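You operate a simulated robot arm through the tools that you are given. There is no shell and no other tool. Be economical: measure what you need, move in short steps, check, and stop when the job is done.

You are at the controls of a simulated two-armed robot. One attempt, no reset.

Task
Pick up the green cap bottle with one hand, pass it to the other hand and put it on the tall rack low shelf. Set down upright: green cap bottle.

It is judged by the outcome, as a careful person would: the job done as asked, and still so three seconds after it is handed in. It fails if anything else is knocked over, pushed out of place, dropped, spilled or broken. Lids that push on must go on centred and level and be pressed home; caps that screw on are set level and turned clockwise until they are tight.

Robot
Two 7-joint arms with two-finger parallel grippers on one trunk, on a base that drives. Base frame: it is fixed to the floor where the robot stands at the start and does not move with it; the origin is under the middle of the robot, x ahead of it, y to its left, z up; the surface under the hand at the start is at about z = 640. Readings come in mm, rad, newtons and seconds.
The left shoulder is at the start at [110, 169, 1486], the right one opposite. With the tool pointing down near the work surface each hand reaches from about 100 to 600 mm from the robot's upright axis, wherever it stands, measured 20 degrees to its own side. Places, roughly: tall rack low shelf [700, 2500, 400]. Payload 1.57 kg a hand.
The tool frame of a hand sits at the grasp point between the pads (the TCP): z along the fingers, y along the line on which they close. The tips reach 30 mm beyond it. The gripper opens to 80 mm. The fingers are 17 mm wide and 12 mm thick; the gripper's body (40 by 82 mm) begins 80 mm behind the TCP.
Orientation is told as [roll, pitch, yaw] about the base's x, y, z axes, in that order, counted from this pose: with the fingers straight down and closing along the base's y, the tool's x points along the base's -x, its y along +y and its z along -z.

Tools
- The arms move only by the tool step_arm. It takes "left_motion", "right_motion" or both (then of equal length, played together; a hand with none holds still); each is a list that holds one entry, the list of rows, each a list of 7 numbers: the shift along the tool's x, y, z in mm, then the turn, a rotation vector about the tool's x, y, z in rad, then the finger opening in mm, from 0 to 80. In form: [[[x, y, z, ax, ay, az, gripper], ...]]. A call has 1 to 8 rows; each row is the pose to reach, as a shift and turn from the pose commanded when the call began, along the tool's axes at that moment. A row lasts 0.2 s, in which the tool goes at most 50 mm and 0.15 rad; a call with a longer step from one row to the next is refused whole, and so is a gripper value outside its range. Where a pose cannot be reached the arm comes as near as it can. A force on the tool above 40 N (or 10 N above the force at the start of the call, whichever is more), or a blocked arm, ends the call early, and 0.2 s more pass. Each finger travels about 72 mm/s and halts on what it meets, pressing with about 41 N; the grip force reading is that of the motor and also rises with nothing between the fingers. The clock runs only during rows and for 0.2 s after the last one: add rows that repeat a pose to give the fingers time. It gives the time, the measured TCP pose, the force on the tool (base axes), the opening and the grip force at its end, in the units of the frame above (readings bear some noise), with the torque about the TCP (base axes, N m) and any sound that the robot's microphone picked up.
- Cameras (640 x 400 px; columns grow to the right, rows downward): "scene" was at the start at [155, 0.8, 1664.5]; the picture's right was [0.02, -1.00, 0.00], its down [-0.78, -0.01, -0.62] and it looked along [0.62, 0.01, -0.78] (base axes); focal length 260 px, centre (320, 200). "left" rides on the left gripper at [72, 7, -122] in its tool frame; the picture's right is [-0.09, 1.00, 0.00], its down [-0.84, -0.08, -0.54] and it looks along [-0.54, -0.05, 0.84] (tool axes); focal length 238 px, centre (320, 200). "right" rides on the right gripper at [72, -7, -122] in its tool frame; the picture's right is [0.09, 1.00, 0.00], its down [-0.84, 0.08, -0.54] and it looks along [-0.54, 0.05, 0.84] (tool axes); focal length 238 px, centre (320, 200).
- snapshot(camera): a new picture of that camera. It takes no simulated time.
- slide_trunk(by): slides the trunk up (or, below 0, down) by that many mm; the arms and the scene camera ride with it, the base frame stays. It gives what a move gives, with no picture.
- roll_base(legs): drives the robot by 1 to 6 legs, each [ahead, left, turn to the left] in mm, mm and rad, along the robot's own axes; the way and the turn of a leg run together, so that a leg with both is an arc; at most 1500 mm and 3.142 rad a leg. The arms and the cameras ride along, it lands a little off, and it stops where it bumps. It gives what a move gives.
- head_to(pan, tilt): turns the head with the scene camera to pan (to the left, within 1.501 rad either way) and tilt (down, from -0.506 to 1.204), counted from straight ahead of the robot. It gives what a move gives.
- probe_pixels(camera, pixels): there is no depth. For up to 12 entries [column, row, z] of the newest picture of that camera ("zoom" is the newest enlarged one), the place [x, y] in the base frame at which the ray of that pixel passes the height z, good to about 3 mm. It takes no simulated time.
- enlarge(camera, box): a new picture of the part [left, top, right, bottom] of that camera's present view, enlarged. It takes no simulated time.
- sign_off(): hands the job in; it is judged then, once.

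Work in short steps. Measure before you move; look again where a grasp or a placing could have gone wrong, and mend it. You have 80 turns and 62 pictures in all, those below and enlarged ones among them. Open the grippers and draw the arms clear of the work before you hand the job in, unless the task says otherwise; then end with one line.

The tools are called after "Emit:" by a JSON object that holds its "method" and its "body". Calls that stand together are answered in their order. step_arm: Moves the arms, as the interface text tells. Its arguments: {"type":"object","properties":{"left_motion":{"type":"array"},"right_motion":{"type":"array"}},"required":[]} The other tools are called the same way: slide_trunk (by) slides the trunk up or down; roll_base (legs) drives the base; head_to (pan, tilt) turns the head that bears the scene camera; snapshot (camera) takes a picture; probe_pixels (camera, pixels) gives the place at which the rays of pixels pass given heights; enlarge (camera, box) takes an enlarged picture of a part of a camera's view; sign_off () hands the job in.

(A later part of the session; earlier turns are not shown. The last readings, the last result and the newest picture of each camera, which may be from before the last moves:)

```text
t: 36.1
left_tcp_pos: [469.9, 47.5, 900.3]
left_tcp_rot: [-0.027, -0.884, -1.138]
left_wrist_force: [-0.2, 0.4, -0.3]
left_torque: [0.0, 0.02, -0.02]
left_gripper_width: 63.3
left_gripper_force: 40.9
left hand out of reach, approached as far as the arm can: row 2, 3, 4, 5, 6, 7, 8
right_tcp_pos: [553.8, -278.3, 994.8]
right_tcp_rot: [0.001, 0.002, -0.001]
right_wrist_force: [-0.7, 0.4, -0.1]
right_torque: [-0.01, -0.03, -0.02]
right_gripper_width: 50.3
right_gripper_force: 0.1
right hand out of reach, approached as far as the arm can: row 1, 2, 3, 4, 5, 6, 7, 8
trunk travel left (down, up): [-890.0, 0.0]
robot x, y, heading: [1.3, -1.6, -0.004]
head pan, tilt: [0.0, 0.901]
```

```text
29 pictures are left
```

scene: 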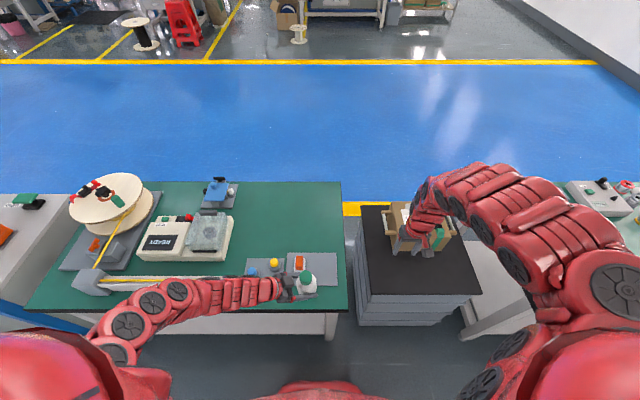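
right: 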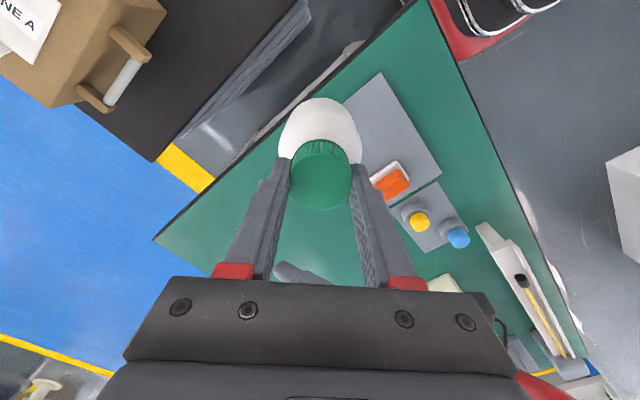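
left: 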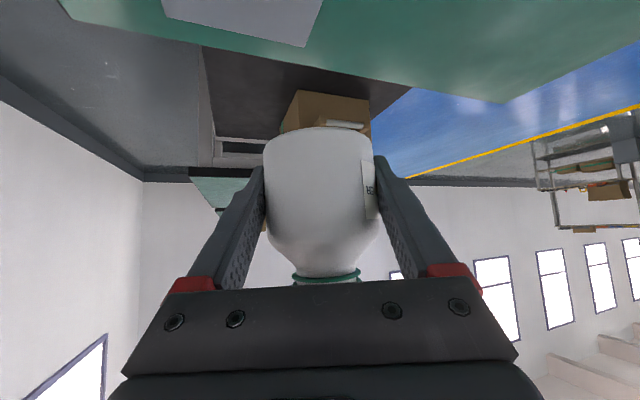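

The left tucked partly to (470,48,900); the right is stuck at 554 because it's too high. Before lowering it I check where the box and cart are.

Emit:
{"method": "snapshot", "body": {"camera": "right"}}

Emit:
{"method": "probe_pixels", "body": {"camera": "scene", "pixels": [[395, 252, 800], [395, 252, 900], [358, 318, 700], [388, 212, 900], [343, 308, 765]]}}

```text
28 pictures are left
```

right: 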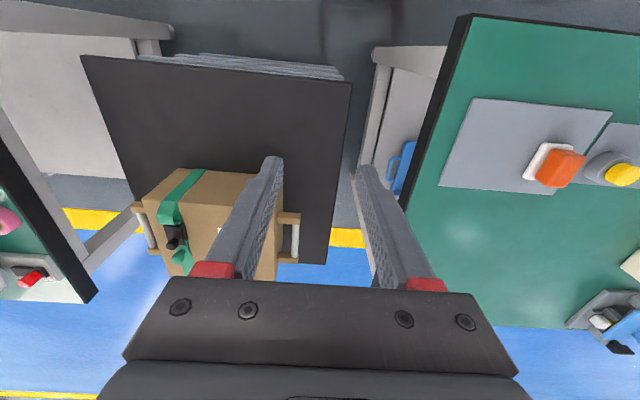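

```text
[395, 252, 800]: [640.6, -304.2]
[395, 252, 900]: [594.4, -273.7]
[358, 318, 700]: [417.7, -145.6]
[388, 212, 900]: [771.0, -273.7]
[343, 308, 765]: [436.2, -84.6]
```

The cart and box stay well below and ahead. I retract both hands while descending: right back-and-down by (-230,-150), left back-and-down by (-120,-120) along the table's near edge.

Emit:
{"method": "step_arm", "body": {"left_motion": [[[16, -13, 5, 0, 0, 0, 55], [31, -27, 10, 0, 0, 0, 55], [47, -40, 15, 0, 0, 0, 55], [62, -54, 20, 0, 0, 0, 55], [78, -67, 25, 0, 0, 0, 55], [94, -81, 30, 0, 0, 0, 55], [109, -94, 35, 0, 0, 0, 55], [125, -108, 40, 0, 0, 0, 55]]], "right_motion": [[[20, 0, 40, 0, 0, 0, 50], [45, 0, 75, 0, 0, 0, 50], [75, 0, 105, 0, 0, 0, 50], [105, 0, 130, 0, 0, 0, 50], [140, 0, 140, 0, 0, 0, 50], [170, 0, 145, 0, 0, 0, 50], [200, 0, 150, 0, 0, 0, 50], [230, 0, 150, 0, 0, 0, 50]]]}}

Emit:
{"method": "snapshot", "body": {"camera": "scene"}}

```text
t: 37.9
left_tcp_pos: [348.5, 50.7, 778.8]
left_tcp_rot: [-0.025, -0.884, -1.136]
left_wrist_force: [-0.5, -0.4, -0.9]
left_torque: [0.0, 0.05, -0.01]
left_gripper_width: 63.3
left_gripper_force: 40.5
right_tcp_pos: [370.6, -290.4, 800.5]
right_tcp_rot: [-0.001, 0.004, 0.0]
right_wrist_force: [0.6, 0.5, 0.2]
right_torque: [0.0, -0.05, -0.01]
right_gripper_width: 50.1
right_gripper_force: 0.1
right hand out of reach, approached as far as the arm can: row 3, 4, 5, 6, 7, 8
trunk travel left (down, up): [-890.0, 0.0]
robot x, y, heading: [0.8, 2.2, 0.006]
head pan, tilt: [0.0, 0.901]
```

```text
27 pictures are left
```

scene: 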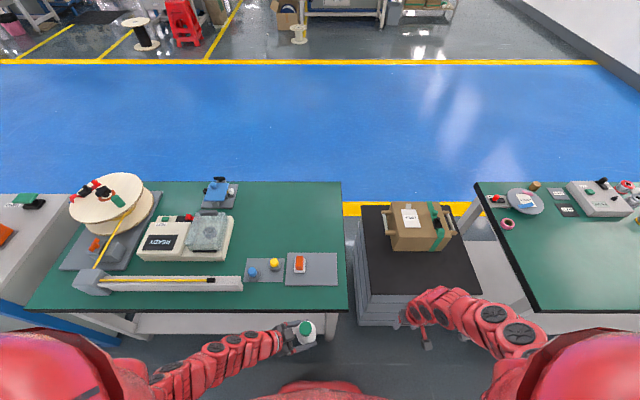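

Both hands are near the body now; the table edge is at x≈436. I tuck the right a little more and start strafing left 900 mm.

Emit:
{"method": "step_arm", "body": {"right_motion": [[[25, 0, 10, 0, 0, 0, 50], [50, 0, 20, 0, 0, 0, 50], [75, 0, 30, 0, 0, 0, 50], [100, 0, 40, 0, 0, 0, 50]]]}}

Emit:
{"method": "roll_base", "body": {"legs": [[-30, 900, 0]]}}

Emit:
{"method": "head_to", "body": {"pan": 1.1, "tilt": 0.7}}

Emit:
{"method": "snapshot", "body": {"camera": "scene"}}

```text
t: 38.9
left_tcp_pos: [350.1, 48.0, 779.7]
left_tcp_rot: [-0.029, -0.883, -1.137]
left_wrist_force: [0.6, 0.2, -0.3]
left_torque: [-0.02, -0.04, 0.01]
left_gripper_width: 63.5
left_gripper_force: 40.5
right_tcp_pos: [308.4, -308.5, 742.6]
right_tcp_rot: [0.001, 0.001, -0.003]
right_wrist_force: [0.2, -1.5, 0.3]
right_torque: [0.0, 0.04, 0.03]
right_gripper_width: 49.9
right_gripper_force: 0.0
right hand out of reach, approached as far as the arm can: row 1, 2, 3, 4
trunk travel left (down, up): [-890.0, 0.0]
robot x, y, heading: [0.6, 2.4, -0.0]
head pan, tilt: [0.0, 0.901]
```

```text
t: 43.6
left_tcp_pos: [321.8, 943.8, 780.4]
left_tcp_rot: [-0.027, -0.883, -1.136]
left_wrist_force: [-1.0, -0.3, -0.8]
left_torque: [0.07, 0.0, -0.03]
left_gripper_width: 63.3
left_gripper_force: 40.4
right_tcp_pos: [278.8, 586.6, 742.9]
right_tcp_rot: [0.0, 0.004, 0.0]
right_wrist_force: [0.2, 0.2, 0.4]
right_torque: [0.03, -0.01, 0.0]
right_gripper_width: 50.2
right_gripper_force: 0.1
trunk travel left (down, up): [-890.0, 0.0]
robot x, y, heading: [-27.7, 895.6, -0.001]
head pan, tilt: [0.0, 0.901]
```

```text
t: 45.0
left_tcp_pos: [321.5, 942.9, 779.6]
left_tcp_rot: [-0.028, -0.884, -1.136]
left_wrist_force: [1.2, -0.5, 1.0]
left_torque: [0.05, 0.0, -0.01]
left_gripper_width: 63.4
left_gripper_force: 41.3
right_tcp_pos: [279.9, 587.0, 744.2]
right_tcp_rot: [0.002, 0.003, -0.001]
right_wrist_force: [0.8, -0.4, 0.0]
right_torque: [0.0, 0.03, -0.03]
right_gripper_width: 49.8
right_gripper_force: 0.1
trunk travel left (down, up): [-890.0, 0.0]
robot x, y, heading: [-33.6, 894.4, -0.004]
head pan, tilt: [1.1, 0.7]
```

```text
26 pictures are left
```

scene: 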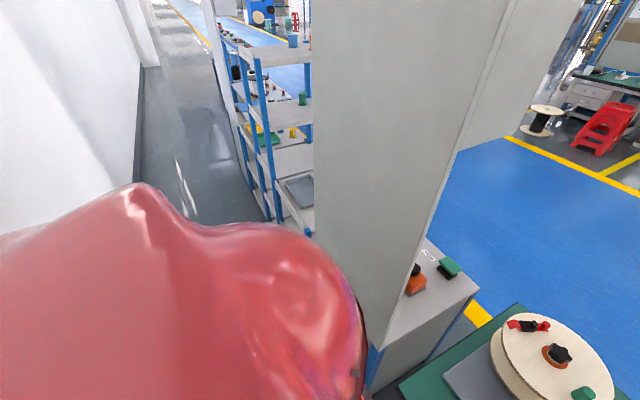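

The panel's front edge appears to be around x≈450–520, beyond my tucked hands (x≤355). I continue strafing 800 mm and look again.

Emit:
{"method": "roll_base", "body": {"legs": [[0, 800, 0]]}}

Emit:
{"method": "head_to", "body": {"pan": 0.8, "tilt": 0.7}}

Emit:
{"method": "snapshot", "body": {"camera": "scene"}}

```text
t: 49.2
left_tcp_pos: [318.2, 1745.5, 779.7]
left_tcp_rot: [-0.028, -0.883, -1.129]
left_wrist_force: [0.1, -0.5, 0.3]
left_torque: [-0.01, 0.0, -0.02]
left_gripper_width: 63.3
left_gripper_force: 40.6
right_tcp_pos: [279.6, 1388.4, 743.1]
right_tcp_rot: [-0.002, 0.004, 0.005]
right_wrist_force: [-0.3, 0.6, 0.0]
right_torque: [0.03, 0.04, -0.01]
right_gripper_width: 49.9
right_gripper_force: 0.1
trunk travel left (down, up): [-890.0, 0.0]
robot x, y, heading: [-33.4, 1696.3, 0.002]
head pan, tilt: [1.1, 0.7]
```

```text
t: 50.0
left_tcp_pos: [317.5, 1745.8, 779.3]
left_tcp_rot: [-0.028, -0.882, -1.13]
left_wrist_force: [0.3, -0.3, -0.5]
left_torque: [-0.01, 0.01, -0.01]
left_gripper_width: 63.5
left_gripper_force: 40.8
right_tcp_pos: [279.0, 1388.0, 744.5]
right_tcp_rot: [0.0, 0.004, 0.005]
right_wrist_force: [-0.8, -0.4, -0.7]
right_torque: [-0.02, -0.01, -0.04]
right_gripper_width: 50.1
right_gripper_force: 0.1
trunk travel left (down, up): [-890.0, 0.0]
robot x, y, heading: [-29.6, 1694.8, 0.005]
head pan, tilt: [0.799, 0.7]
```

```text
25 pictures are left
```

scene: 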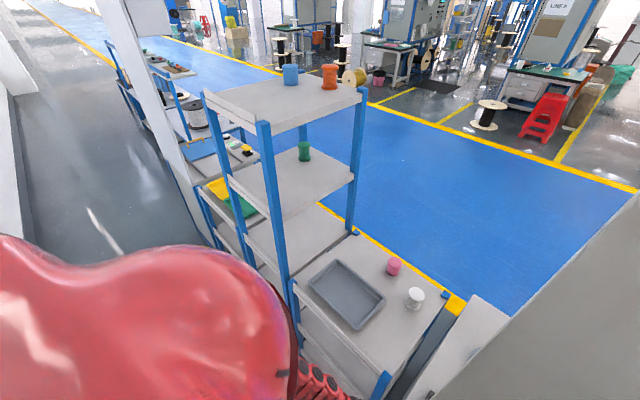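

The tall rack with blue posts is ahead-left; a lower bench rack with the tray is nearer. I strafe 550 more and look at it more frontally.

Emit:
{"method": "roll_base", "body": {"legs": [[0, 550, 0]]}}

Emit:
{"method": "head_to", "body": {"pan": 0.35, "tilt": 0.8}}

Emit:
{"method": "snapshot", "body": {"camera": "scene"}}

```text
t: 53.2
left_tcp_pos: [317.3, 2294.8, 779.8]
left_tcp_rot: [-0.027, -0.883, -1.136]
left_wrist_force: [0.6, -0.5, -0.2]
left_torque: [0.02, 0.02, -0.03]
left_gripper_width: 63.3
left_gripper_force: 41.3
right_tcp_pos: [276.3, 1937.6, 743.7]
right_tcp_rot: [-0.001, 0.003, -0.001]
right_wrist_force: [0.2, 0.3, -1.1]
right_torque: [-0.01, 0.02, 0.0]
right_gripper_width: 50.0
right_gripper_force: 0.1
trunk travel left (down, up): [-890.0, 0.0]
robot x, y, heading: [-32.6, 2244.5, -0.006]
head pan, tilt: [0.799, 0.7]
```

```text
t: 54.1
left_tcp_pos: [316.5, 2294.7, 779.7]
left_tcp_rot: [-0.028, -0.883, -1.136]
left_wrist_force: [0.8, -0.1, -0.1]
left_torque: [-0.01, -0.02, 0.01]
left_gripper_width: 63.3
left_gripper_force: 40.9
right_tcp_pos: [276.2, 1938.1, 743.1]
right_tcp_rot: [0.002, 0.003, -0.002]
right_wrist_force: [-0.5, 0.1, 0.7]
right_torque: [0.0, -0.03, -0.01]
right_gripper_width: 49.8
right_gripper_force: 0.1
trunk travel left (down, up): [-890.0, 0.0]
robot x, y, heading: [-30.1, 2250.3, -0.004]
head pan, tilt: [0.351, 0.799]
```

```text
24 pictures are left
```

scene: 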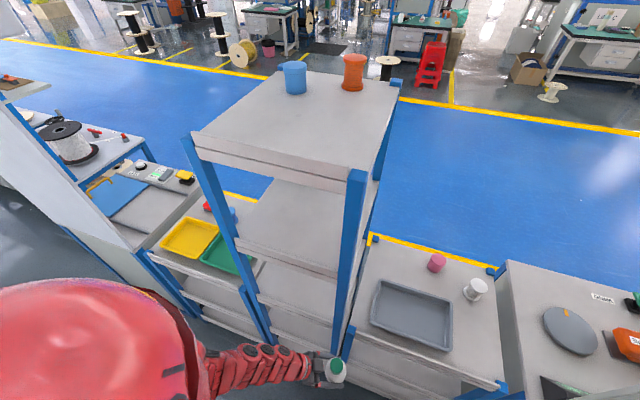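

The tall rack stands directly ahead-left with front posts at columns ~215 and ~350. I lower the trunk 300 mm to see between the shelves.

Emit:
{"method": "slide_trunk", "body": {"by": -300}}

Emit:
{"method": "head_to", "body": {"pan": 0.3, "tilt": 0.75}}

Emit:
{"method": "snapshot", "body": {"camera": "scene"}}

```text
t: 57.1
left_tcp_pos: [317.6, 2294.5, 479.4]
left_tcp_rot: [-0.028, -0.884, -1.135]
left_wrist_force: [0.0, 0.0, -0.4]
left_torque: [-0.02, 0.01, 0.0]
left_gripper_width: 63.2
left_gripper_force: 40.8
right_tcp_pos: [275.7, 1937.2, 443.4]
right_tcp_rot: [-0.001, 0.003, -0.001]
right_wrist_force: [0.4, 0.0, 0.5]
right_torque: [0.0, -0.02, 0.02]
right_gripper_width: 50.2
right_gripper_force: 0.0
trunk travel left (down, up): [-590.0, 300.0]
robot x, y, heading: [-32.4, 2246.6, -0.001]
head pan, tilt: [0.351, 0.799]
```

```text
t: 57.8
left_tcp_pos: [317.7, 2295.9, 479.2]
left_tcp_rot: [-0.028, -0.884, -1.136]
left_wrist_force: [0.3, 0.6, 0.0]
left_torque: [0.01, 0.01, 0.0]
left_gripper_width: 63.2
left_gripper_force: 40.8
right_tcp_pos: [275.9, 1937.6, 443.7]
right_tcp_rot: [0.0, 0.005, 0.0]
right_wrist_force: [0.1, 0.2, -0.8]
right_torque: [-0.01, -0.03, 0.0]
right_gripper_width: 49.8
right_gripper_force: 0.1
trunk travel left (down, up): [-590.0, 300.0]
robot x, y, heading: [-32.9, 2246.4, -0.004]
head pan, tilt: [0.3, 0.75]
```

```text
23 pictures are left
```

scene: 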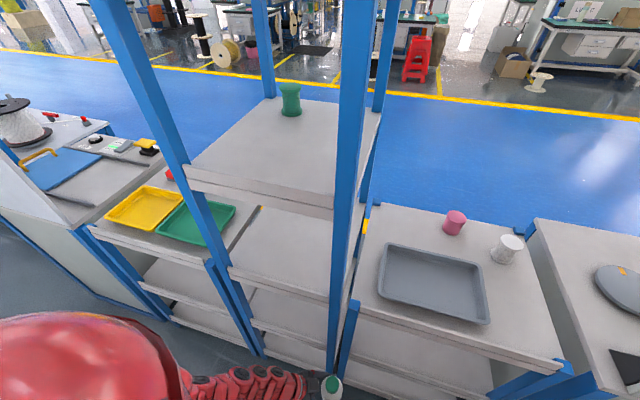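

I probe candidate heights for each shelf's front edge along the rack's left and right posts to find the front plane and shelf heights.

Emit:
{"method": "probe_pixels", "body": {"camera": "scene", "pixels": [[188, 170, 1050], [188, 170, 900], [335, 205, 1050], [335, 205, 900], [230, 268, 700], [230, 268, 600], [330, 298, 700], [330, 298, 600], [250, 322, 400], [250, 322, 300], [262, 356, 0], [262, 356, 100]]}}

Emit:
{"method": "enlarge", "body": {"camera": "scene", "box": [160, 200, 400, 400]}}

```text
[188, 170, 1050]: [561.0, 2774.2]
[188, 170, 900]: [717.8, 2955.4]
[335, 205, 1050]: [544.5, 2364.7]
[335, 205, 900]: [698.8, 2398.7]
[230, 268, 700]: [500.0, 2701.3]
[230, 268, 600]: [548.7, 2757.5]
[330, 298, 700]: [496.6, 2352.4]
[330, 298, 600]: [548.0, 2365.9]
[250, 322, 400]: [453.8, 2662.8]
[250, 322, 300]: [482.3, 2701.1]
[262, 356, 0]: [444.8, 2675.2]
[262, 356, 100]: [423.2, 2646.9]
```

```text
2.00 times, centred on (280, 300) of scene
```

zoom: 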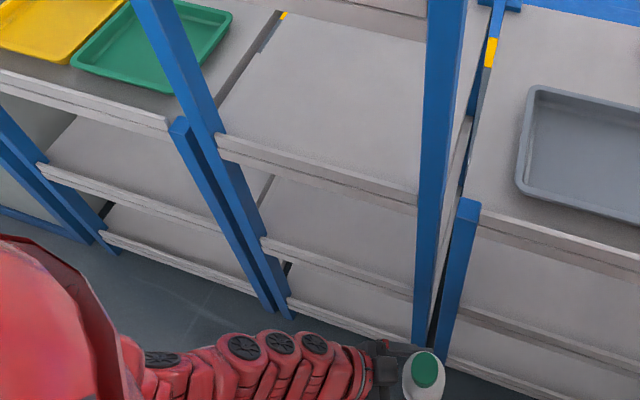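

Consistent fit: rack front plane x≈455, opening y≈2345–2665, shelves at z≈400, 770, 1140 — so the low shelf is at z≈400 and empty. I turn the base 0.35 rad left so the left hand can enter pointing mostly +x; first I tuck the right hand a bit.

Emit:
{"method": "step_arm", "body": {"right_motion": [[[20, 0, 0, 0, 0, 0, 50], [40, 0, 0, 0, 0, 0, 50], [60, 0, 0, 0, 0, 0, 50], [80, 0, 0, 0, 0, 0, 50]]]}}

Emit:
{"method": "roll_base", "body": {"legs": [[0, 0, 0.35]]}}

Emit:
{"method": "head_to", "body": {"pan": 0.0, "tilt": 0.85}}

Emit:
{"method": "snapshot", "body": {"camera": "scene"}}

```text
t: 58.8
left_tcp_pos: [317.2, 2295.4, 479.7]
left_tcp_rot: [-0.028, -0.883, -1.135]
left_wrist_force: [0.0, -0.5, -0.7]
left_torque: [0.0, 0.03, 0.0]
left_gripper_width: 63.1
left_gripper_force: 41.0
right_tcp_pos: [210.6, 1922.2, 413.7]
right_tcp_rot: [0.0, 0.004, -0.001]
right_wrist_force: [0.0, -0.3, -0.3]
right_torque: [0.02, 0.01, -0.02]
right_gripper_width: 49.7
right_gripper_force: 0.1
right hand out of reach, approached as far as the arm can: row 1, 2, 3, 4
trunk travel left (down, up): [-590.0, 300.0]
robot x, y, heading: [-31.7, 2245.3, -0.009]
head pan, tilt: [0.3, 0.75]
```

```text
t: 60.2
left_tcp_pos: [279.4, 2411.1, 479.6]
left_tcp_rot: [-0.028, -0.883, -0.788]
left_wrist_force: [-0.1, -0.1, -0.8]
left_torque: [0.01, -0.02, -0.01]
left_gripper_width: 63.2
left_gripper_force: 40.6
right_tcp_pos: [308.3, 2022.0, 413.2]
right_tcp_rot: [0.0, 0.003, 0.346]
right_wrist_force: [0.7, -0.3, -0.4]
right_torque: [0.01, 0.0, 0.03]
right_gripper_width: 49.8
right_gripper_force: 0.1
trunk travel left (down, up): [-590.0, 300.0]
robot x, y, heading: [-34.1, 2246.6, 0.342]
head pan, tilt: [0.3, 0.75]
```

```text
t: 61.0
left_tcp_pos: [279.3, 2410.5, 478.6]
left_tcp_rot: [-0.03, -0.884, -0.788]
left_wrist_force: [1.3, 0.2, -1.5]
left_torque: [-0.03, 0.0, -0.01]
left_gripper_width: 63.0
left_gripper_force: 41.2
right_tcp_pos: [307.3, 2022.2, 413.9]
right_tcp_rot: [0.0, 0.002, 0.345]
right_wrist_force: [-0.6, 0.0, -0.3]
right_torque: [0.02, 0.0, 0.0]
right_gripper_width: 50.1
right_gripper_force: 0.1
trunk travel left (down, up): [-590.0, 300.0]
robot x, y, heading: [-35.4, 2246.2, 0.346]
head pan, tilt: [0.0, 0.85]
```

```text
21 pictures are left
```

scene: 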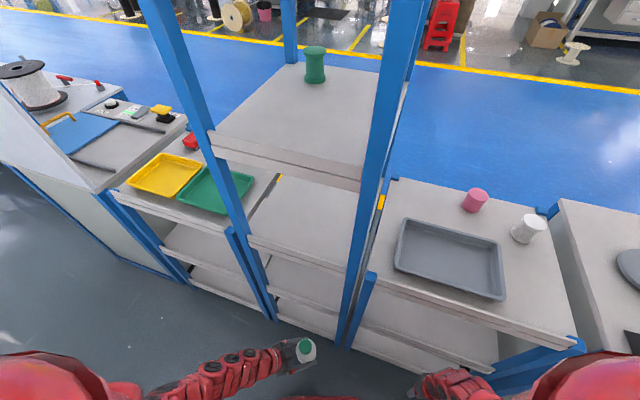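

I probe the shelf edges again in this view to confirm the heights and the opening.

Emit:
{"method": "enlarge", "body": {"camera": "scene", "box": [220, 225, 400, 350]}}

Emit:
{"method": "probe_pixels", "body": {"camera": "scene", "pixels": [[250, 240, 770], [352, 272, 770], [268, 288, 400], [345, 312, 400], [278, 318, 0], [278, 318, 100], [340, 345, 0], [340, 345, 100], [305, 275, 400], [310, 345, 545]]}}

```text
3.20 times, centred on (310, 288) of scene
```

zoom: 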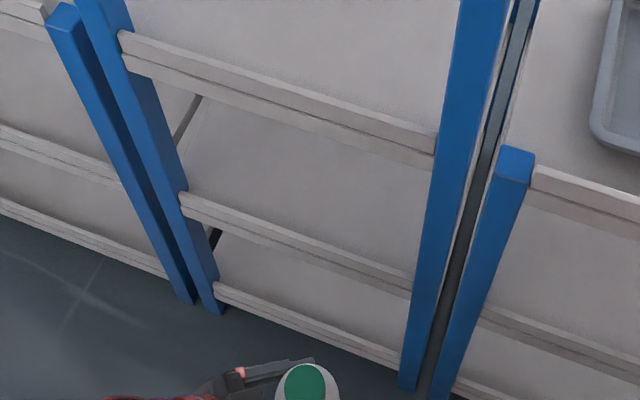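

```text
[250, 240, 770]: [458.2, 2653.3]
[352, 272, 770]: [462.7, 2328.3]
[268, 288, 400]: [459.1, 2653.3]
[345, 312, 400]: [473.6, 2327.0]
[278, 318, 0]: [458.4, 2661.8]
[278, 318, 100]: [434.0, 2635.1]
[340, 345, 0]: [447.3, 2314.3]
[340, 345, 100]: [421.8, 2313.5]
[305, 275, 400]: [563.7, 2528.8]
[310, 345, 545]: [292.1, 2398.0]
```

Confirmed: low shelf top z≈400, front edge x≈459, opening y≈2327–2653. Stage 1: bring the bottle in front of the opening at about (360,2480,488) with a 0.2 rad yaw turn.

Emit:
{"method": "step_arm", "body": {"left_motion": [[[-3, 26, 0, -0.039, -0.001, -0.032, 55], [-6, 53, -1, -0.078, -0.002, -0.064, 55], [-9, 80, -1, -0.116, -0.003, -0.095, 55], [-11.5, 106, -1.7, -0.155, -0.004, -0.127, 55], [-11.5, 106, -1.7, -0.155, -0.004, -0.127, 55]]]}}

Emit:
{"method": "snapshot", "body": {"camera": "scene"}}

```text
t: 62.2
left_tcp_pos: [360.9, 2479.0, 488.0]
left_tcp_rot: [-0.028, -0.883, -0.587]
left_wrist_force: [0.0, 0.0, -0.6]
left_torque: [0.0, 0.0, 0.02]
left_gripper_width: 63.2
left_gripper_force: 40.9
right_tcp_pos: [308.0, 2022.3, 413.6]
right_tcp_rot: [0.0, 0.005, 0.346]
right_wrist_force: [0.2, -0.2, 0.0]
right_torque: [0.0, -0.02, 0.03]
right_gripper_width: 49.9
right_gripper_force: 0.1
trunk travel left (down, up): [-590.0, 300.0]
robot x, y, heading: [-33.2, 2243.5, 0.347]
head pan, tilt: [0.0, 0.85]
```

```text
19 pictures are left
```

scene: 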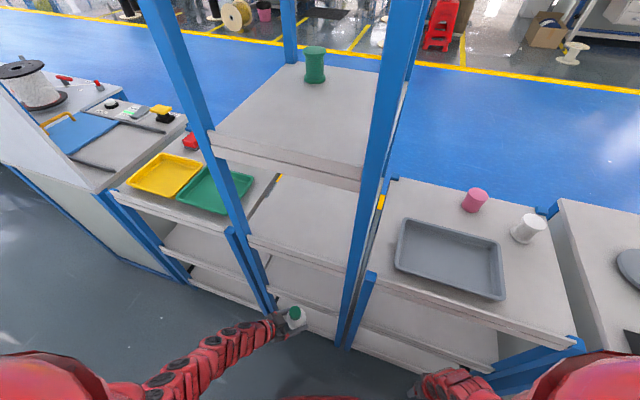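

Reached exactly. Stage 2: straight into the bay to about (565,2490,488) while turning another 0.3 rad toward +x.

Emit:
{"method": "step_arm", "body": {"left_motion": [[[-17.4, 21, 20.6, -0.039, -0.001, -0.032, 55], [-34.8, 42, 41.2, -0.077, -0.002, -0.063, 55], [-52.2, 63, 61.8, -0.116, -0.003, -0.095, 55], [-69.7, 84.2, 82.5, -0.155, -0.003, -0.127, 55], [-87, 105, 103, -0.193, -0.004, -0.158, 55], [-104.5, 126.3, 123.7, -0.232, -0.005, -0.19, 55], [-104.5, 126.3, 123.7, -0.232, -0.005, -0.19, 55]]]}}

Emit:
{"method": "snapshot", "body": {"camera": "left"}}

Emit:
{"method": "snapshot", "body": {"camera": "scene"}}

```text
t: 62.7
left_tcp_pos: [390.2, 2482.5, 485.8]
left_tcp_rot: [-0.036, -0.882, -0.536]
left_wrist_force: [-16.7, 0.5, 15.2]
left_torque: [0.32, -0.49, 0.35]
left_gripper_width: 63.2
left_gripper_force: 40.8
right_tcp_pos: [307.1, 2023.6, 413.5]
right_tcp_rot: [0.0, 0.003, 0.346]
right_wrist_force: [0.4, 0.1, -0.4]
right_torque: [0.01, 0.04, 0.02]
right_gripper_width: 50.0
right_gripper_force: 0.0
trunk travel left (down, up): [-590.0, 300.0]
robot x, y, heading: [-30.6, 2244.7, 0.351]
head pan, tilt: [0.0, 0.85]
stopped in row 2 (left hand): the force on the tool passed its limit at 123 N (the readings are from after the stop); the commanded pose is now the measured one
```

```text
18 pictures are left
```

left: 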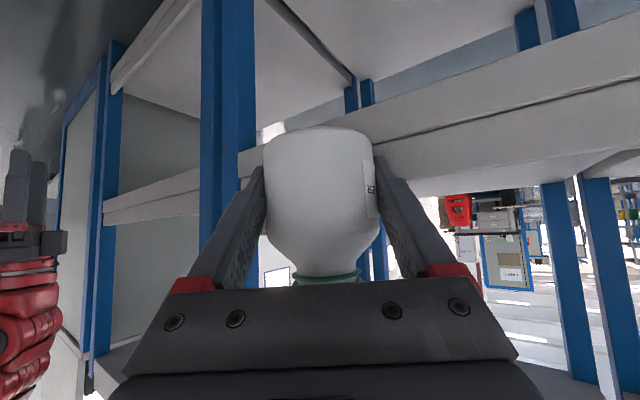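

```text
17 pictures are left
```

scene: 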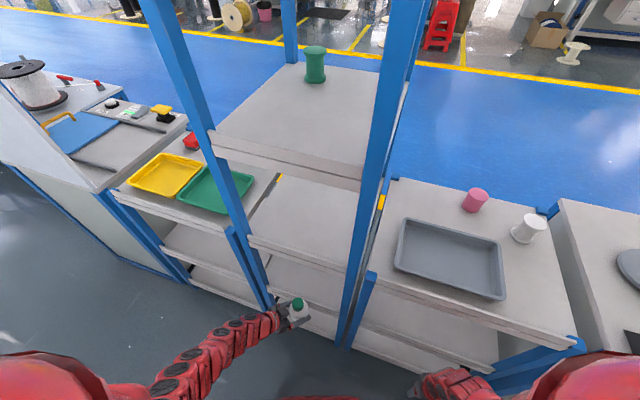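

The bottle bumped something at x≈424 — the shelf is likely higher and nearer than I took it. I retreat is pending; first I triangulate the shelf's front edge lines with the left camera and scene together.

Emit:
{"method": "probe_pixels", "body": {"camera": "left", "pixels": [[600, 86, 400], [600, 86, 440], [600, 86, 470], [600, 35, 400], [600, 35, 440], [400, 136, 440], [400, 136, 470], [480, 165, 440], [480, 165, 470]]}}

Emit:
{"method": "enlarge", "body": {"camera": "left", "box": [360, 0, 640, 200]}}

Emit:
{"method": "enlarge", "body": {"camera": "scene", "box": [250, 270, 360, 350]}}

```text
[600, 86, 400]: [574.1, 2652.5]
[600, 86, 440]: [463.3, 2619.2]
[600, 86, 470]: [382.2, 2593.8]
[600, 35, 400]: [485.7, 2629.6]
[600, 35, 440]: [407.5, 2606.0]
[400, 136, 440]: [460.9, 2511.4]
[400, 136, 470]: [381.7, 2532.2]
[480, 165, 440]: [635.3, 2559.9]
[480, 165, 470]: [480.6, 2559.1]
```

```text
2.00 times, centred on (500, 100) of left
```

zoom: 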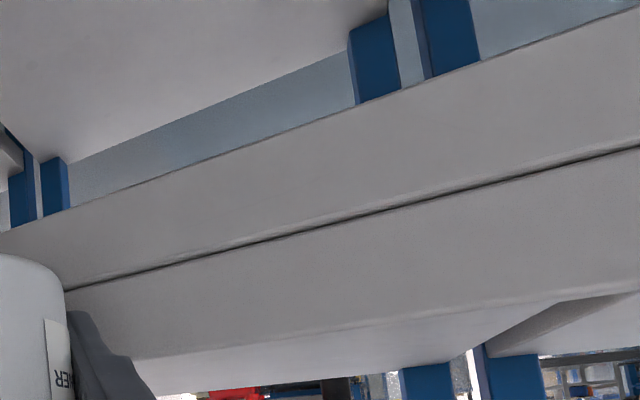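

```text
5.00 times, centred on (305, 310) of scene
```

zoom: 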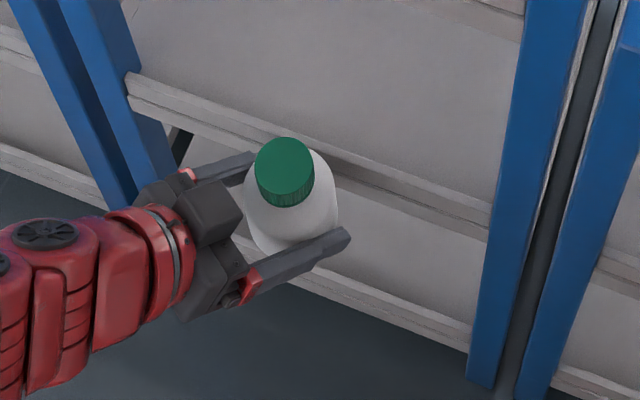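

The top edge triangulates to x≈437, z≈480 (not 400), so the bottle base at ~456 met the shelf front; the bottle hasn't shifted in the grip. I back off 25 mm, then rise 60 mm.

Emit:
{"method": "step_arm", "body": {"left_motion": [[[14, -13, -16, 0, 0, 0, 55], [-10, -14, -35, 0, 0, 0, 55], [-32, -15, -54, 0, 0, 0, 55], [-32, -15, -54, 0, 0, 0, 55]]]}}

Emit:
{"method": "snapshot", "body": {"camera": "left"}}

```text
t: 63.7
left_tcp_pos: [366.8, 2483.2, 543.3]
left_tcp_rot: [-0.036, -0.881, -0.536]
left_wrist_force: [0.4, -0.5, 0.0]
left_torque: [0.01, 0.01, 0.03]
left_gripper_width: 63.3
left_gripper_force: 40.4
right_tcp_pos: [307.9, 2023.1, 415.5]
right_tcp_rot: [0.0, 0.003, 0.345]
right_wrist_force: [-0.1, 0.4, 0.3]
right_torque: [-0.02, -0.03, -0.03]
right_gripper_width: 49.8
right_gripper_force: 0.0
trunk travel left (down, up): [-590.0, 300.0]
robot x, y, heading: [-35.8, 2249.1, 0.349]
head pan, tilt: [0.0, 0.85]
```

```text
14 pictures are left
```

left: 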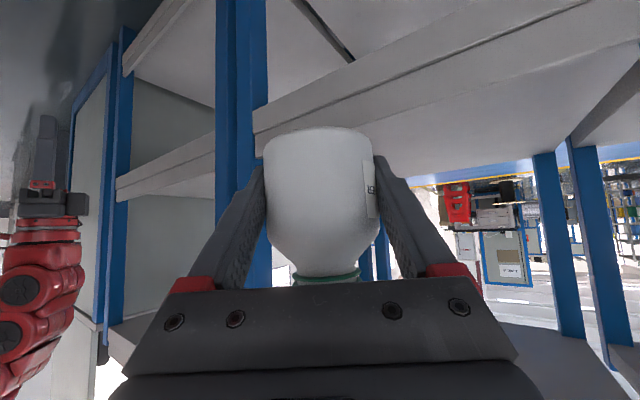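

The shelf's top surface is now visible in the view. I enlarge to find its front top edge and probe it.

Emit:
{"method": "enlarge", "body": {"camera": "left", "box": [360, 0, 640, 200]}}

Emit:
{"method": "probe_pixels", "body": {"camera": "zoom", "pixels": [[200, 190, 460], [200, 190, 480], [200, 190, 500], [400, 130, 460], [400, 130, 480], [400, 130, 500]]}}

```text
2.00 times, centred on (500, 100) of left
```

zoom: 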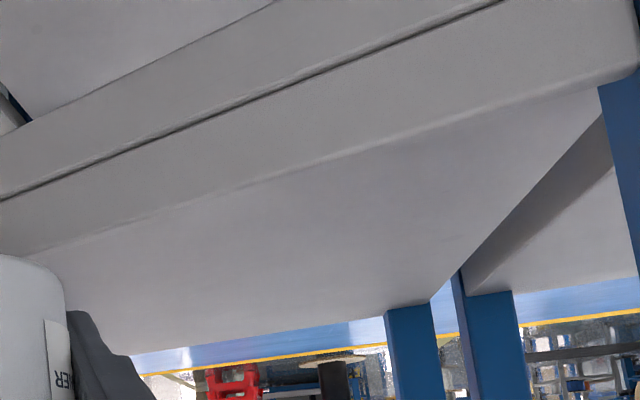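

```text
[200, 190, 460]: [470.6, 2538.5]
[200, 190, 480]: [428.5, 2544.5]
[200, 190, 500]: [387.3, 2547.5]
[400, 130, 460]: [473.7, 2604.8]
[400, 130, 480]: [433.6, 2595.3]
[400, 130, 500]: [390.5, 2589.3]
```

Shelf top confirmed at z≈480, front edge x≈438. Bottle base is now ~513, so I enter with clearance to about (550,2490,548), turning another 0.25 rad.

Emit:
{"method": "step_arm", "body": {"left_motion": [[[-17, 17.3, 18.6, -0.032, -0.001, -0.026, 55], [-34, 34.6, 37.3, -0.064, -0.002, -0.053, 55], [-51, 51.9, 56, -0.097, -0.003, -0.08, 55], [-68, 69, 74.6, -0.129, -0.004, -0.106, 55], [-85, 86.4, 93.3, -0.161, -0.005, -0.132, 55], [-102, 103.7, 111.9, -0.193, -0.006, -0.159, 55], [-102, 103.7, 111.9, -0.193, -0.006, -0.159, 55]]]}}

Emit:
{"method": "snapshot", "body": {"camera": "left"}}

```text
t: 65.3
left_tcp_pos: [549.9, 2488.2, 553.2]
left_tcp_rot: [-0.034, -0.884, -0.288]
left_wrist_force: [0.5, -0.2, -0.1]
left_torque: [-0.04, -0.03, 0.01]
left_gripper_width: 63.1
left_gripper_force: 40.8
right_tcp_pos: [308.5, 2023.2, 413.6]
right_tcp_rot: [0.0, 0.004, 0.346]
right_wrist_force: [0.6, -0.1, 1.2]
right_torque: [0.01, -0.02, 0.03]
right_gripper_width: 50.0
right_gripper_force: 0.0
trunk travel left (down, up): [-590.0, 300.0]
robot x, y, heading: [-31.5, 2245.0, 0.346]
head pan, tilt: [0.0, 0.85]
```

```text
12 pictures are left
```

left: 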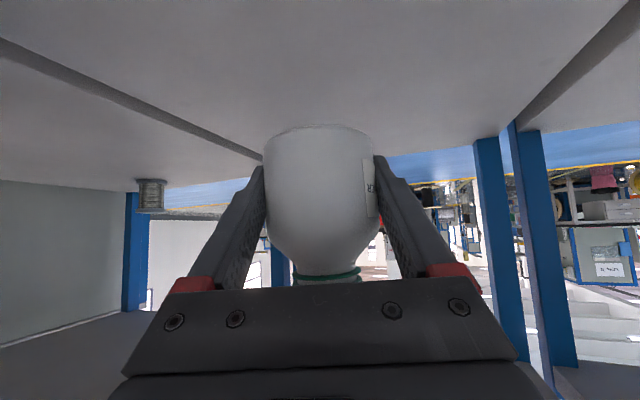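

The bottle is inside the empty bay, centred. I lower it 36 mm, then feel for contact in small steps.

Emit:
{"method": "step_arm", "body": {"left_motion": [[[11.6, 0.3, 9.6, 0, 0, 0, 55], [20, 0.5, 16.5, 0, 0, 0, 55], [25, 0.6, 20.5, 0, 0, 0, 55], [27.8, 0.7, 22.9, 0, 0, 0, 55], [27.8, 0.7, 22.9, 0, 0, 0, 55]]]}}

Emit:
{"method": "step_arm", "body": {"left_motion": [[[1.5, 0, 1.3, 0, 0, 0, 55], [3.1, 0, 2.5, 0, 0, 0, 55], [3.1, 0, 2.5, 0, 0, 0, 55]]]}}

```text
t: 66.5
left_tcp_pos: [548.9, 2487.7, 516.6]
left_tcp_rot: [-0.036, -0.882, -0.288]
left_wrist_force: [-0.6, 0.9, -0.3]
left_torque: [0.0, -0.01, -0.03]
left_gripper_width: 63.3
left_gripper_force: 40.9
right_tcp_pos: [308.4, 2022.7, 414.1]
right_tcp_rot: [-0.002, 0.004, 0.345]
right_wrist_force: [-0.2, -0.2, -0.2]
right_torque: [0.0, 0.01, -0.01]
right_gripper_width: 49.9
right_gripper_force: 0.1
trunk travel left (down, up): [-590.0, 300.0]
robot x, y, heading: [-32.6, 2248.4, 0.344]
head pan, tilt: [0.0, 0.85]
```

```text
t: 67.3
left_tcp_pos: [549.9, 2489.2, 512.4]
left_tcp_rot: [-0.034, -0.881, -0.287]
left_wrist_force: [-0.4, 1.2, -0.2]
left_torque: [-0.01, 0.0, 0.0]
left_gripper_width: 63.2
left_gripper_force: 40.8
right_tcp_pos: [307.9, 2023.2, 413.2]
right_tcp_rot: [0.001, 0.003, 0.345]
right_wrist_force: [0.2, 0.5, 0.0]
right_torque: [-0.03, -0.03, -0.01]
right_gripper_width: 50.0
right_gripper_force: 0.0
trunk travel left (down, up): [-590.0, 300.0]
robot x, y, heading: [-29.5, 2244.1, 0.349]
head pan, tilt: [0.0, 0.85]
```

No contact yet at TCP z≈512. I go down 3 mm, then 3 mm more, watching the force.

Emit:
{"method": "step_arm", "body": {"left_motion": [[[1.2, 0, 1, 0, 0, 0, 55], [2.3, 0, 1.9, 0, 0, 0, 55], [2.3, 0, 1.9, 0, 0, 0, 55]]]}}

Emit:
{"method": "step_arm", "body": {"left_motion": [[[1.2, 0, 1, 0, 0, 0, 55], [2.3, 0, 1.9, 0, 0, 0, 55], [2.3, 0, 1.9, 0, 0, 0, 55]]]}}

Emit:
{"method": "enlarge", "body": {"camera": "left", "box": [220, 80, 420, 205]}}

```text
t: 68.1
left_tcp_pos: [548.4, 2488.9, 507.5]
left_tcp_rot: [-0.034, -0.882, -0.288]
left_wrist_force: [-0.2, -0.3, -0.7]
left_torque: [-0.02, -0.01, -0.04]
left_gripper_width: 63.2
left_gripper_force: 40.3
right_tcp_pos: [308.2, 2023.3, 413.2]
right_tcp_rot: [-0.001, 0.003, 0.345]
right_wrist_force: [0.6, 0.4, -0.3]
right_torque: [-0.04, 0.0, -0.03]
right_gripper_width: 49.7
right_gripper_force: 0.0
trunk travel left (down, up): [-590.0, 300.0]
robot x, y, heading: [-34.5, 2248.1, 0.35]
head pan, tilt: [0.0, 0.85]
```

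```text
t: 68.9
left_tcp_pos: [548.4, 2488.9, 505.9]
left_tcp_rot: [-0.036, -0.883, -0.287]
left_wrist_force: [-0.2, -0.2, 0.0]
left_torque: [-0.03, 0.0, -0.05]
left_gripper_width: 63.2
left_gripper_force: 41.1
right_tcp_pos: [308.6, 2023.1, 413.4]
right_tcp_rot: [-0.001, 0.003, 0.346]
right_wrist_force: [0.1, -0.2, 0.6]
right_torque: [0.03, -0.03, 0.04]
right_gripper_width: 50.2
right_gripper_force: 0.0
trunk travel left (down, up): [-590.0, 300.0]
robot x, y, heading: [-33.2, 2249.2, 0.344]
head pan, tilt: [0.0, 0.85]
```

```text
3.20 times, centred on (320, 142) of left
```

zoom: 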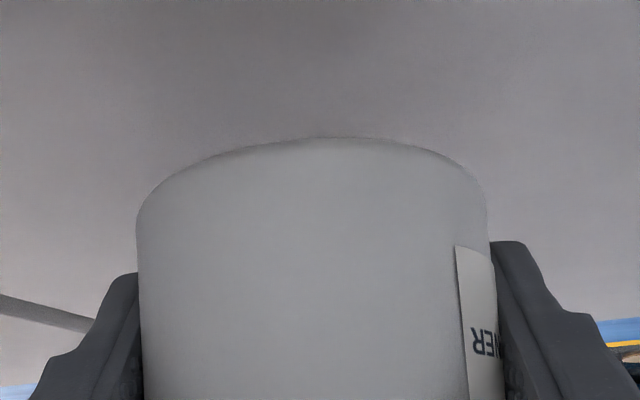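

The base is very close to the shelf (contact shadow beginning). I continue with two more 2.5 mm steps.

Emit:
{"method": "step_arm", "body": {"left_motion": [[[1, 0, 0.8, 0, 0, 0, 55], [1.9, 0, 1.6, 0, 0, 0, 55], [1.9, 0, 1.6, 0, 0, 0, 55]]]}}

Emit:
{"method": "step_arm", "body": {"left_motion": [[[1, 0, 0.8, 0, 0, 0, 55], [1.9, 0, 1.6, 0, 0, 0, 55], [1.9, 0, 1.6, 0, 0, 0, 55]]]}}

```text
t: 69.7
left_tcp_pos: [548.3, 2487.9, 502.4]
left_tcp_rot: [-0.036, -0.881, -0.286]
left_wrist_force: [0.0, 0.2, 0.0]
left_torque: [-0.03, 0.02, -0.02]
left_gripper_width: 63.0
left_gripper_force: 40.7
right_tcp_pos: [307.7, 2022.9, 413.2]
right_tcp_rot: [-0.001, 0.002, 0.345]
right_wrist_force: [0.4, -0.1, 0.1]
right_torque: [0.0, -0.02, 0.0]
right_gripper_width: 50.1
right_gripper_force: 0.0
trunk travel left (down, up): [-590.0, 300.0]
robot x, y, heading: [-31.4, 2243.8, 0.347]
head pan, tilt: [0.0, 0.85]
```

```text
t: 70.5
left_tcp_pos: [547.9, 2488.9, 500.5]
left_tcp_rot: [-0.036, -0.88, -0.286]
left_wrist_force: [-0.4, 0.0, 0.4]
left_torque: [-0.03, 0.04, -0.01]
left_gripper_width: 62.9
left_gripper_force: 40.2
right_tcp_pos: [307.9, 2023.3, 412.9]
right_tcp_rot: [0.0, 0.002, 0.345]
right_wrist_force: [0.4, 0.0, 0.0]
right_torque: [-0.02, 0.0, 0.0]
right_gripper_width: 49.8
right_gripper_force: 0.0
trunk travel left (down, up): [-590.0, 300.0]
robot x, y, heading: [-31.4, 2248.8, 0.347]
head pan, tilt: [0.0, 0.85]
```

Still no force. I look closely at the base-to-shelf gap and compare the bottle's position in the grip.

Emit:
{"method": "enlarge", "body": {"camera": "left", "box": [220, 80, 420, 205]}}

```text
3.20 times, centred on (320, 142) of left
```

zoom: 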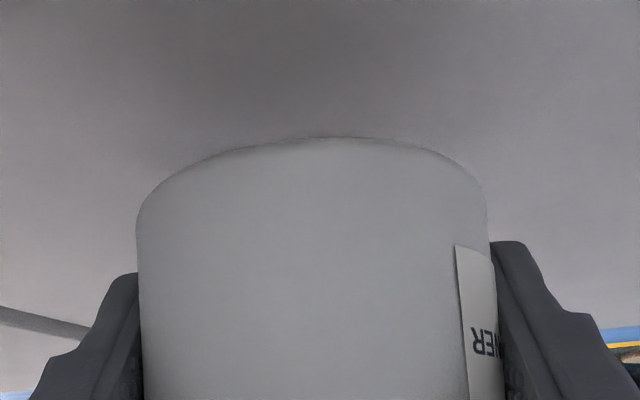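

The bottle hasn't moved in the grip, so it's still just above the shelf. I continue lowering in 3 mm steps.

Emit:
{"method": "step_arm", "body": {"left_motion": [[[1.2, 0, 1, 0, 0, 0, 55], [2.3, 0, 1.9, 0, 0, 0, 55], [2.3, 0, 1.9, 0, 0, 0, 55]]]}}

Emit:
{"method": "step_arm", "body": {"left_motion": [[[1.2, 0, 1, 0, 0, 0, 55], [2.3, 0, 1.9, 0, 0, 0, 55], [2.3, 0, 1.9, 0, 0, 0, 55]]]}}

```text
t: 71.3
left_tcp_pos: [549.4, 2488.1, 499.9]
left_tcp_rot: [-0.033, -0.881, -0.288]
left_wrist_force: [0.9, 1.1, 0.6]
left_torque: [-0.03, 0.03, -0.01]
left_gripper_width: 63.1
left_gripper_force: 41.1
right_tcp_pos: [308.7, 2024.2, 414.1]
right_tcp_rot: [0.001, 0.005, 0.346]
right_wrist_force: [0.3, -0.4, 0.4]
right_torque: [-0.03, -0.01, -0.02]
right_gripper_width: 49.8
right_gripper_force: 0.0
trunk travel left (down, up): [-590.0, 300.0]
robot x, y, heading: [-33.5, 2246.4, 0.345]
head pan, tilt: [0.0, 0.85]
```

```text
t: 72.1
left_tcp_pos: [549.2, 2488.4, 500.7]
left_tcp_rot: [-0.033, -0.882, -0.287]
left_wrist_force: [-0.6, -0.3, -0.3]
left_torque: [-0.02, -0.01, -0.03]
left_gripper_width: 63.1
left_gripper_force: 41.5
left hand out of reach, approached as far as the arm can: row 1, 2, 3
right_tcp_pos: [307.5, 2023.1, 412.4]
right_tcp_rot: [0.0, 0.005, 0.346]
right_wrist_force: [-0.3, -0.1, -0.2]
right_torque: [0.01, 0.0, 0.02]
right_gripper_width: 50.1
right_gripper_force: 0.0
trunk travel left (down, up): [-590.0, 300.0]
robot x, y, heading: [-35.0, 2247.4, 0.35]
head pan, tilt: [0.0, 0.85]
```

The arm is at its reach limit at z≈500, so I lower with the trunk instead, 4 mm then 3 mm.

Emit:
{"method": "slide_trunk", "body": {"by": -4}}

Emit:
{"method": "slide_trunk", "body": {"by": -3}}

```text
t: 72.6
left_tcp_pos: [549.0, 2488.4, 495.6]
left_tcp_rot: [-0.033, -0.879, -0.289]
left_wrist_force: [-1.2, 0.5, -0.3]
left_torque: [-0.02, 0.0, 0.01]
left_gripper_width: 63.1
left_gripper_force: 41.1
right_tcp_pos: [308.2, 2023.4, 409.2]
right_tcp_rot: [-0.001, 0.004, 0.347]
right_wrist_force: [0.0, -0.2, -0.6]
right_torque: [0.03, 0.02, 0.02]
right_gripper_width: 49.7
right_gripper_force: 0.1
trunk travel left (down, up): [-586.0, 304.0]
robot x, y, heading: [-30.5, 2245.2, 0.344]
head pan, tilt: [0.0, 0.85]
```

```text
t: 73.2
left_tcp_pos: [549.1, 2489.9, 491.7]
left_tcp_rot: [-0.033, -0.881, -0.288]
left_wrist_force: [0.8, -0.3, 0.0]
left_torque: [-0.03, 0.03, 0.01]
left_gripper_width: 63.4
left_gripper_force: 41.2
right_tcp_pos: [308.2, 2022.9, 406.7]
right_tcp_rot: [-0.001, 0.003, 0.346]
right_wrist_force: [0.3, 0.5, 0.3]
right_torque: [-0.01, 0.02, 0.06]
right_gripper_width: 50.1
right_gripper_force: 0.0
trunk travel left (down, up): [-583.0, 307.0]
robot x, y, heading: [-32.8, 2247.2, 0.348]
head pan, tilt: [0.0, 0.85]
```

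Still free at 492. I take a full left view to judge the gap before going further.

Emit:
{"method": "snapshot", "body": {"camera": "left"}}

Emit:
{"method": "enlarge", "body": {"camera": "scene", "box": [240, 220, 380, 320]}}

```text
9 pictures are left
```

left: 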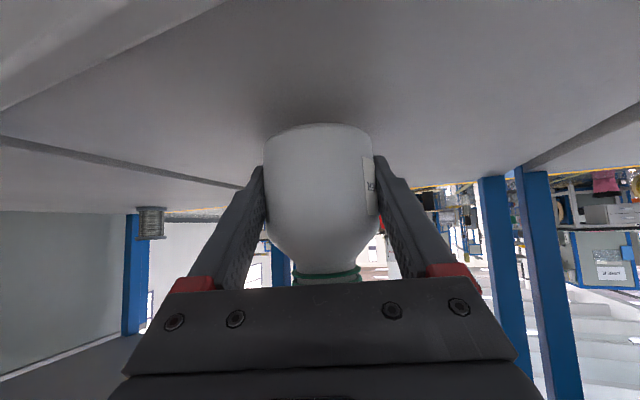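

```text
4.00 times, centred on (310, 270) of scene
```

zoom: 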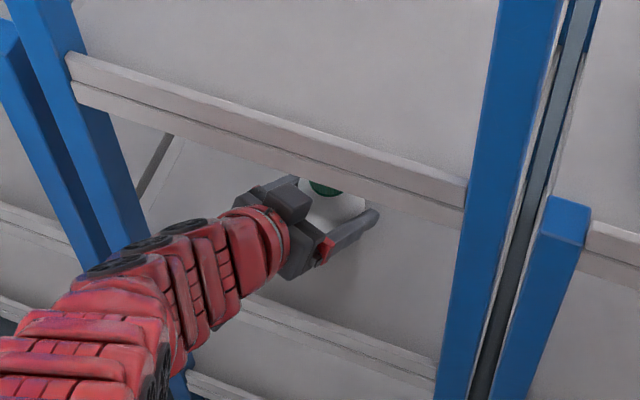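

I probe the shelf's side edges (left-view lines at (100,160) and (600,128)) for the height at which they fall at the known sides.

Emit:
{"method": "probe_pixels", "body": {"camera": "left", "pixels": [[100, 160, 480], [100, 160, 460], [100, 160, 440], [200, 179, 480], [200, 179, 460], [200, 179, 440], [600, 128, 480], [600, 128, 460], [600, 128, 440], [318, 125, 460], [318, 125, 450]]}}

Emit:
{"method": "probe_pixels", "body": {"camera": "zoom", "pixels": [[150, 175, 480], [150, 175, 450], [150, 175, 430], [440, 365, 480], [440, 365, 450], [350, 275, 460], [340, 192, 580]]}}

```text
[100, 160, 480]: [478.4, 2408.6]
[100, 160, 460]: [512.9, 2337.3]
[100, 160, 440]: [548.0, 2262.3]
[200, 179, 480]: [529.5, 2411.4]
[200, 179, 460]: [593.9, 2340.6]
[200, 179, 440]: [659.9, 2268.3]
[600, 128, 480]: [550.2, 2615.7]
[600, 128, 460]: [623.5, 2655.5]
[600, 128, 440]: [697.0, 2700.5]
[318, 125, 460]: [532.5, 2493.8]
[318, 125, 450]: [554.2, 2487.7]
```

```text
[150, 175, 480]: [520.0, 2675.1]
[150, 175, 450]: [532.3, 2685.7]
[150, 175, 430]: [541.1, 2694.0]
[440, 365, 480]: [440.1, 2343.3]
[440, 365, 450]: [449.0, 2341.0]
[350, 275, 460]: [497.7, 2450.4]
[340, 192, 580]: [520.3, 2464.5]
```

The shelf plane fits z≈455–460 and the bottle base is at ≈467, so about 10 mm remain. I lower the trunk 4 mm, then 3 mm.

Emit:
{"method": "slide_trunk", "body": {"by": -4}}

Emit:
{"method": "slide_trunk", "body": {"by": -3}}

```text
t: 73.7
left_tcp_pos: [549.2, 2488.5, 488.2]
left_tcp_rot: [-0.034, -0.882, -0.289]
left_wrist_force: [0.2, 0.1, -0.8]
left_torque: [-0.02, 0.02, 0.0]
left_gripper_width: 63.2
left_gripper_force: 41.1
right_tcp_pos: [307.8, 2023.7, 402.2]
right_tcp_rot: [0.001, 0.003, 0.346]
right_wrist_force: [-1.0, -0.5, 0.0]
right_torque: [-0.01, -0.03, 0.01]
right_gripper_width: 50.0
right_gripper_force: 0.1
trunk travel left (down, up): [-579.0, 311.0]
robot x, y, heading: [-33.1, 2246.1, 0.344]
head pan, tilt: [0.0, 0.85]
```

```text
t: 74.2
left_tcp_pos: [548.8, 2488.9, 485.6]
left_tcp_rot: [-0.032, -0.882, -0.287]
left_wrist_force: [0.6, 0.2, -0.2]
left_torque: [0.02, -0.03, -0.03]
left_gripper_width: 63.0
left_gripper_force: 40.7
right_tcp_pos: [308.4, 2022.6, 399.0]
right_tcp_rot: [0.0, 0.003, 0.346]
right_wrist_force: [0.9, -1.2, 0.1]
right_torque: [-0.01, 0.05, 0.0]
right_gripper_width: 49.8
right_gripper_force: 0.0
trunk travel left (down, up): [-576.0, 314.0]
robot x, y, heading: [-34.0, 2245.1, 0.347]
head pan, tilt: [0.0, 0.85]
```

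Still no contact; I go down 3 mm twice more, reading the force each time.

Emit:
{"method": "slide_trunk", "body": {"by": -3}}

Emit:
{"method": "slide_trunk", "body": {"by": -2}}

Emit:
{"method": "enlarge", "body": {"camera": "left", "box": [220, 80, 420, 205]}}

```text
t: 74.7
left_tcp_pos: [547.0, 2488.9, 482.1]
left_tcp_rot: [-0.034, -0.882, -0.288]
left_wrist_force: [0.1, -0.9, 0.0]
left_torque: [-0.02, -0.02, -0.01]
left_gripper_width: 63.2
left_gripper_force: 40.5
right_tcp_pos: [308.9, 2023.5, 396.4]
right_tcp_rot: [0.0, 0.004, 0.345]
right_wrist_force: [0.3, 0.3, 0.3]
right_torque: [0.02, 0.02, 0.04]
right_gripper_width: 50.1
right_gripper_force: 0.0
trunk travel left (down, up): [-573.0, 317.0]
robot x, y, heading: [-27.9, 2245.3, 0.347]
head pan, tilt: [0.0, 0.85]
```

```text
t: 75.2
left_tcp_pos: [549.2, 2488.2, 481.8]
left_tcp_rot: [-0.033, -0.883, -0.29]
left_wrist_force: [1.0, -0.6, 2.1]
left_torque: [0.08, -0.06, 0.03]
left_gripper_width: 63.0
left_gripper_force: 41.0
right_tcp_pos: [307.2, 2022.9, 394.3]
right_tcp_rot: [0.001, 0.003, 0.345]
right_wrist_force: [-1.0, 0.4, -0.4]
right_torque: [0.02, 0.0, 0.0]
right_gripper_width: 50.0
right_gripper_force: 0.2
trunk travel left (down, up): [-571.0, 319.0]
robot x, y, heading: [-30.4, 2243.6, 0.349]
head pan, tilt: [0.0, 0.85]
```

```text
3.20 times, centred on (320, 142) of left
```

zoom: 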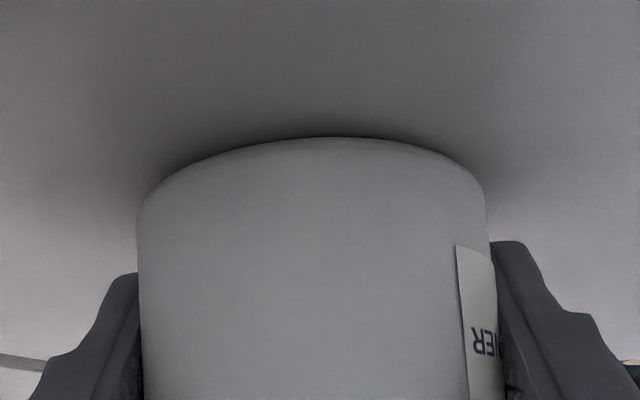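

A first upward force of 2.1 N and a dark contact line at the base show touch-down. One more 1 mm confirms it.

Emit:
{"method": "slide_trunk", "body": {"by": -1}}

```text
t: 75.8
left_tcp_pos: [549.6, 2487.7, 481.2]
left_tcp_rot: [-0.03, -0.884, -0.29]
left_wrist_force: [-0.9, 0.7, 10.9]
left_torque: [0.3, -0.1, 0.05]
left_gripper_width: 63.0
left_gripper_force: 41.0
right_tcp_pos: [307.0, 2021.8, 394.2]
right_tcp_rot: [0.0, 0.003, 0.346]
right_wrist_force: [-1.0, 0.1, -1.2]
right_torque: [0.02, -0.01, -0.01]
right_gripper_width: 50.1
right_gripper_force: 0.0
trunk travel left (down, up): [-570.0, 320.0]
robot x, y, heading: [-31.8, 2247.5, 0.345]
head pan, tilt: [0.0, 0.85]
```

Firm contact (10.9 N). I open the gripper slowly in place, then look before withdrawing.

Emit:
{"method": "step_arm", "body": {"left_motion": [[[0, 0, 0, 0, 0, 0, 66], [0, 0, 0, 0, 0, 0, 72], [0, 0, 0, 0, 0, 0, 80], [0, 0, 0, 0, 0, 0, 80]]]}}

Emit:
{"method": "snapshot", "body": {"camera": "left"}}

```text
t: 76.8
left_tcp_pos: [547.9, 2488.2, 480.4]
left_tcp_rot: [-0.034, -0.882, -0.287]
left_wrist_force: [0.3, 1.2, 1.0]
left_torque: [0.04, 0.01, -0.01]
left_gripper_width: 80.3
left_gripper_force: 0.0
right_tcp_pos: [307.8, 2024.0, 394.0]
right_tcp_rot: [0.001, 0.003, 0.345]
right_wrist_force: [0.3, -0.5, -0.9]
right_torque: [-0.03, 0.03, 0.01]
right_gripper_width: 50.1
right_gripper_force: 0.1
trunk travel left (down, up): [-570.0, 320.0]
robot x, y, heading: [-32.2, 2247.1, 0.352]
head pan, tilt: [0.0, 0.85]
```

```text
6 pictures are left
```

left: 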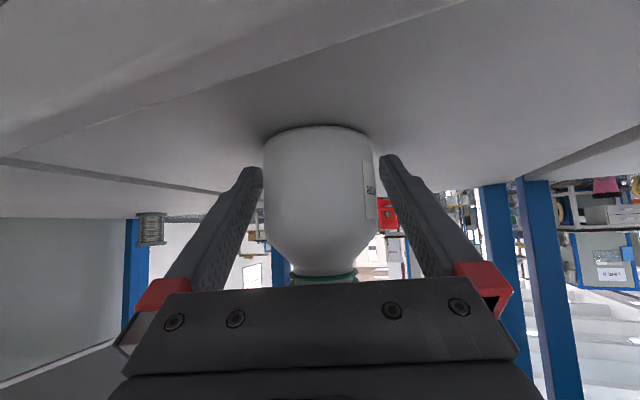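

The bottle stands free with gaps at both fingers (cols 262 and 372 vs 255/385). I withdraw along the finger axis in small steps, 45 mm first, checking that the arm follows.

Emit:
{"method": "step_arm", "body": {"left_motion": [[[0, 0, -15, 0, 0, 0, 80], [0, 0, -30, 0, 0, 0, 80], [0, 0, -45, 0, 0, 0, 80]]]}}

```text
t: 77.5
left_tcp_pos: [515.1, 2498.6, 508.1]
left_tcp_rot: [-0.034, -0.882, -0.291]
left_wrist_force: [0.1, 0.5, 0.1]
left_torque: [0.02, -0.04, 0.0]
left_gripper_width: 79.8
left_gripper_force: 0.1
right_tcp_pos: [306.9, 2022.4, 393.2]
right_tcp_rot: [0.001, 0.004, 0.345]
right_wrist_force: [-0.6, 0.3, 0.1]
right_torque: [0.0, -0.01, -0.01]
right_gripper_width: 49.9
right_gripper_force: 0.0
trunk travel left (down, up): [-570.0, 320.0]
robot x, y, heading: [-34.6, 2247.7, 0.345]
head pan, tilt: [0.0, 0.85]
```

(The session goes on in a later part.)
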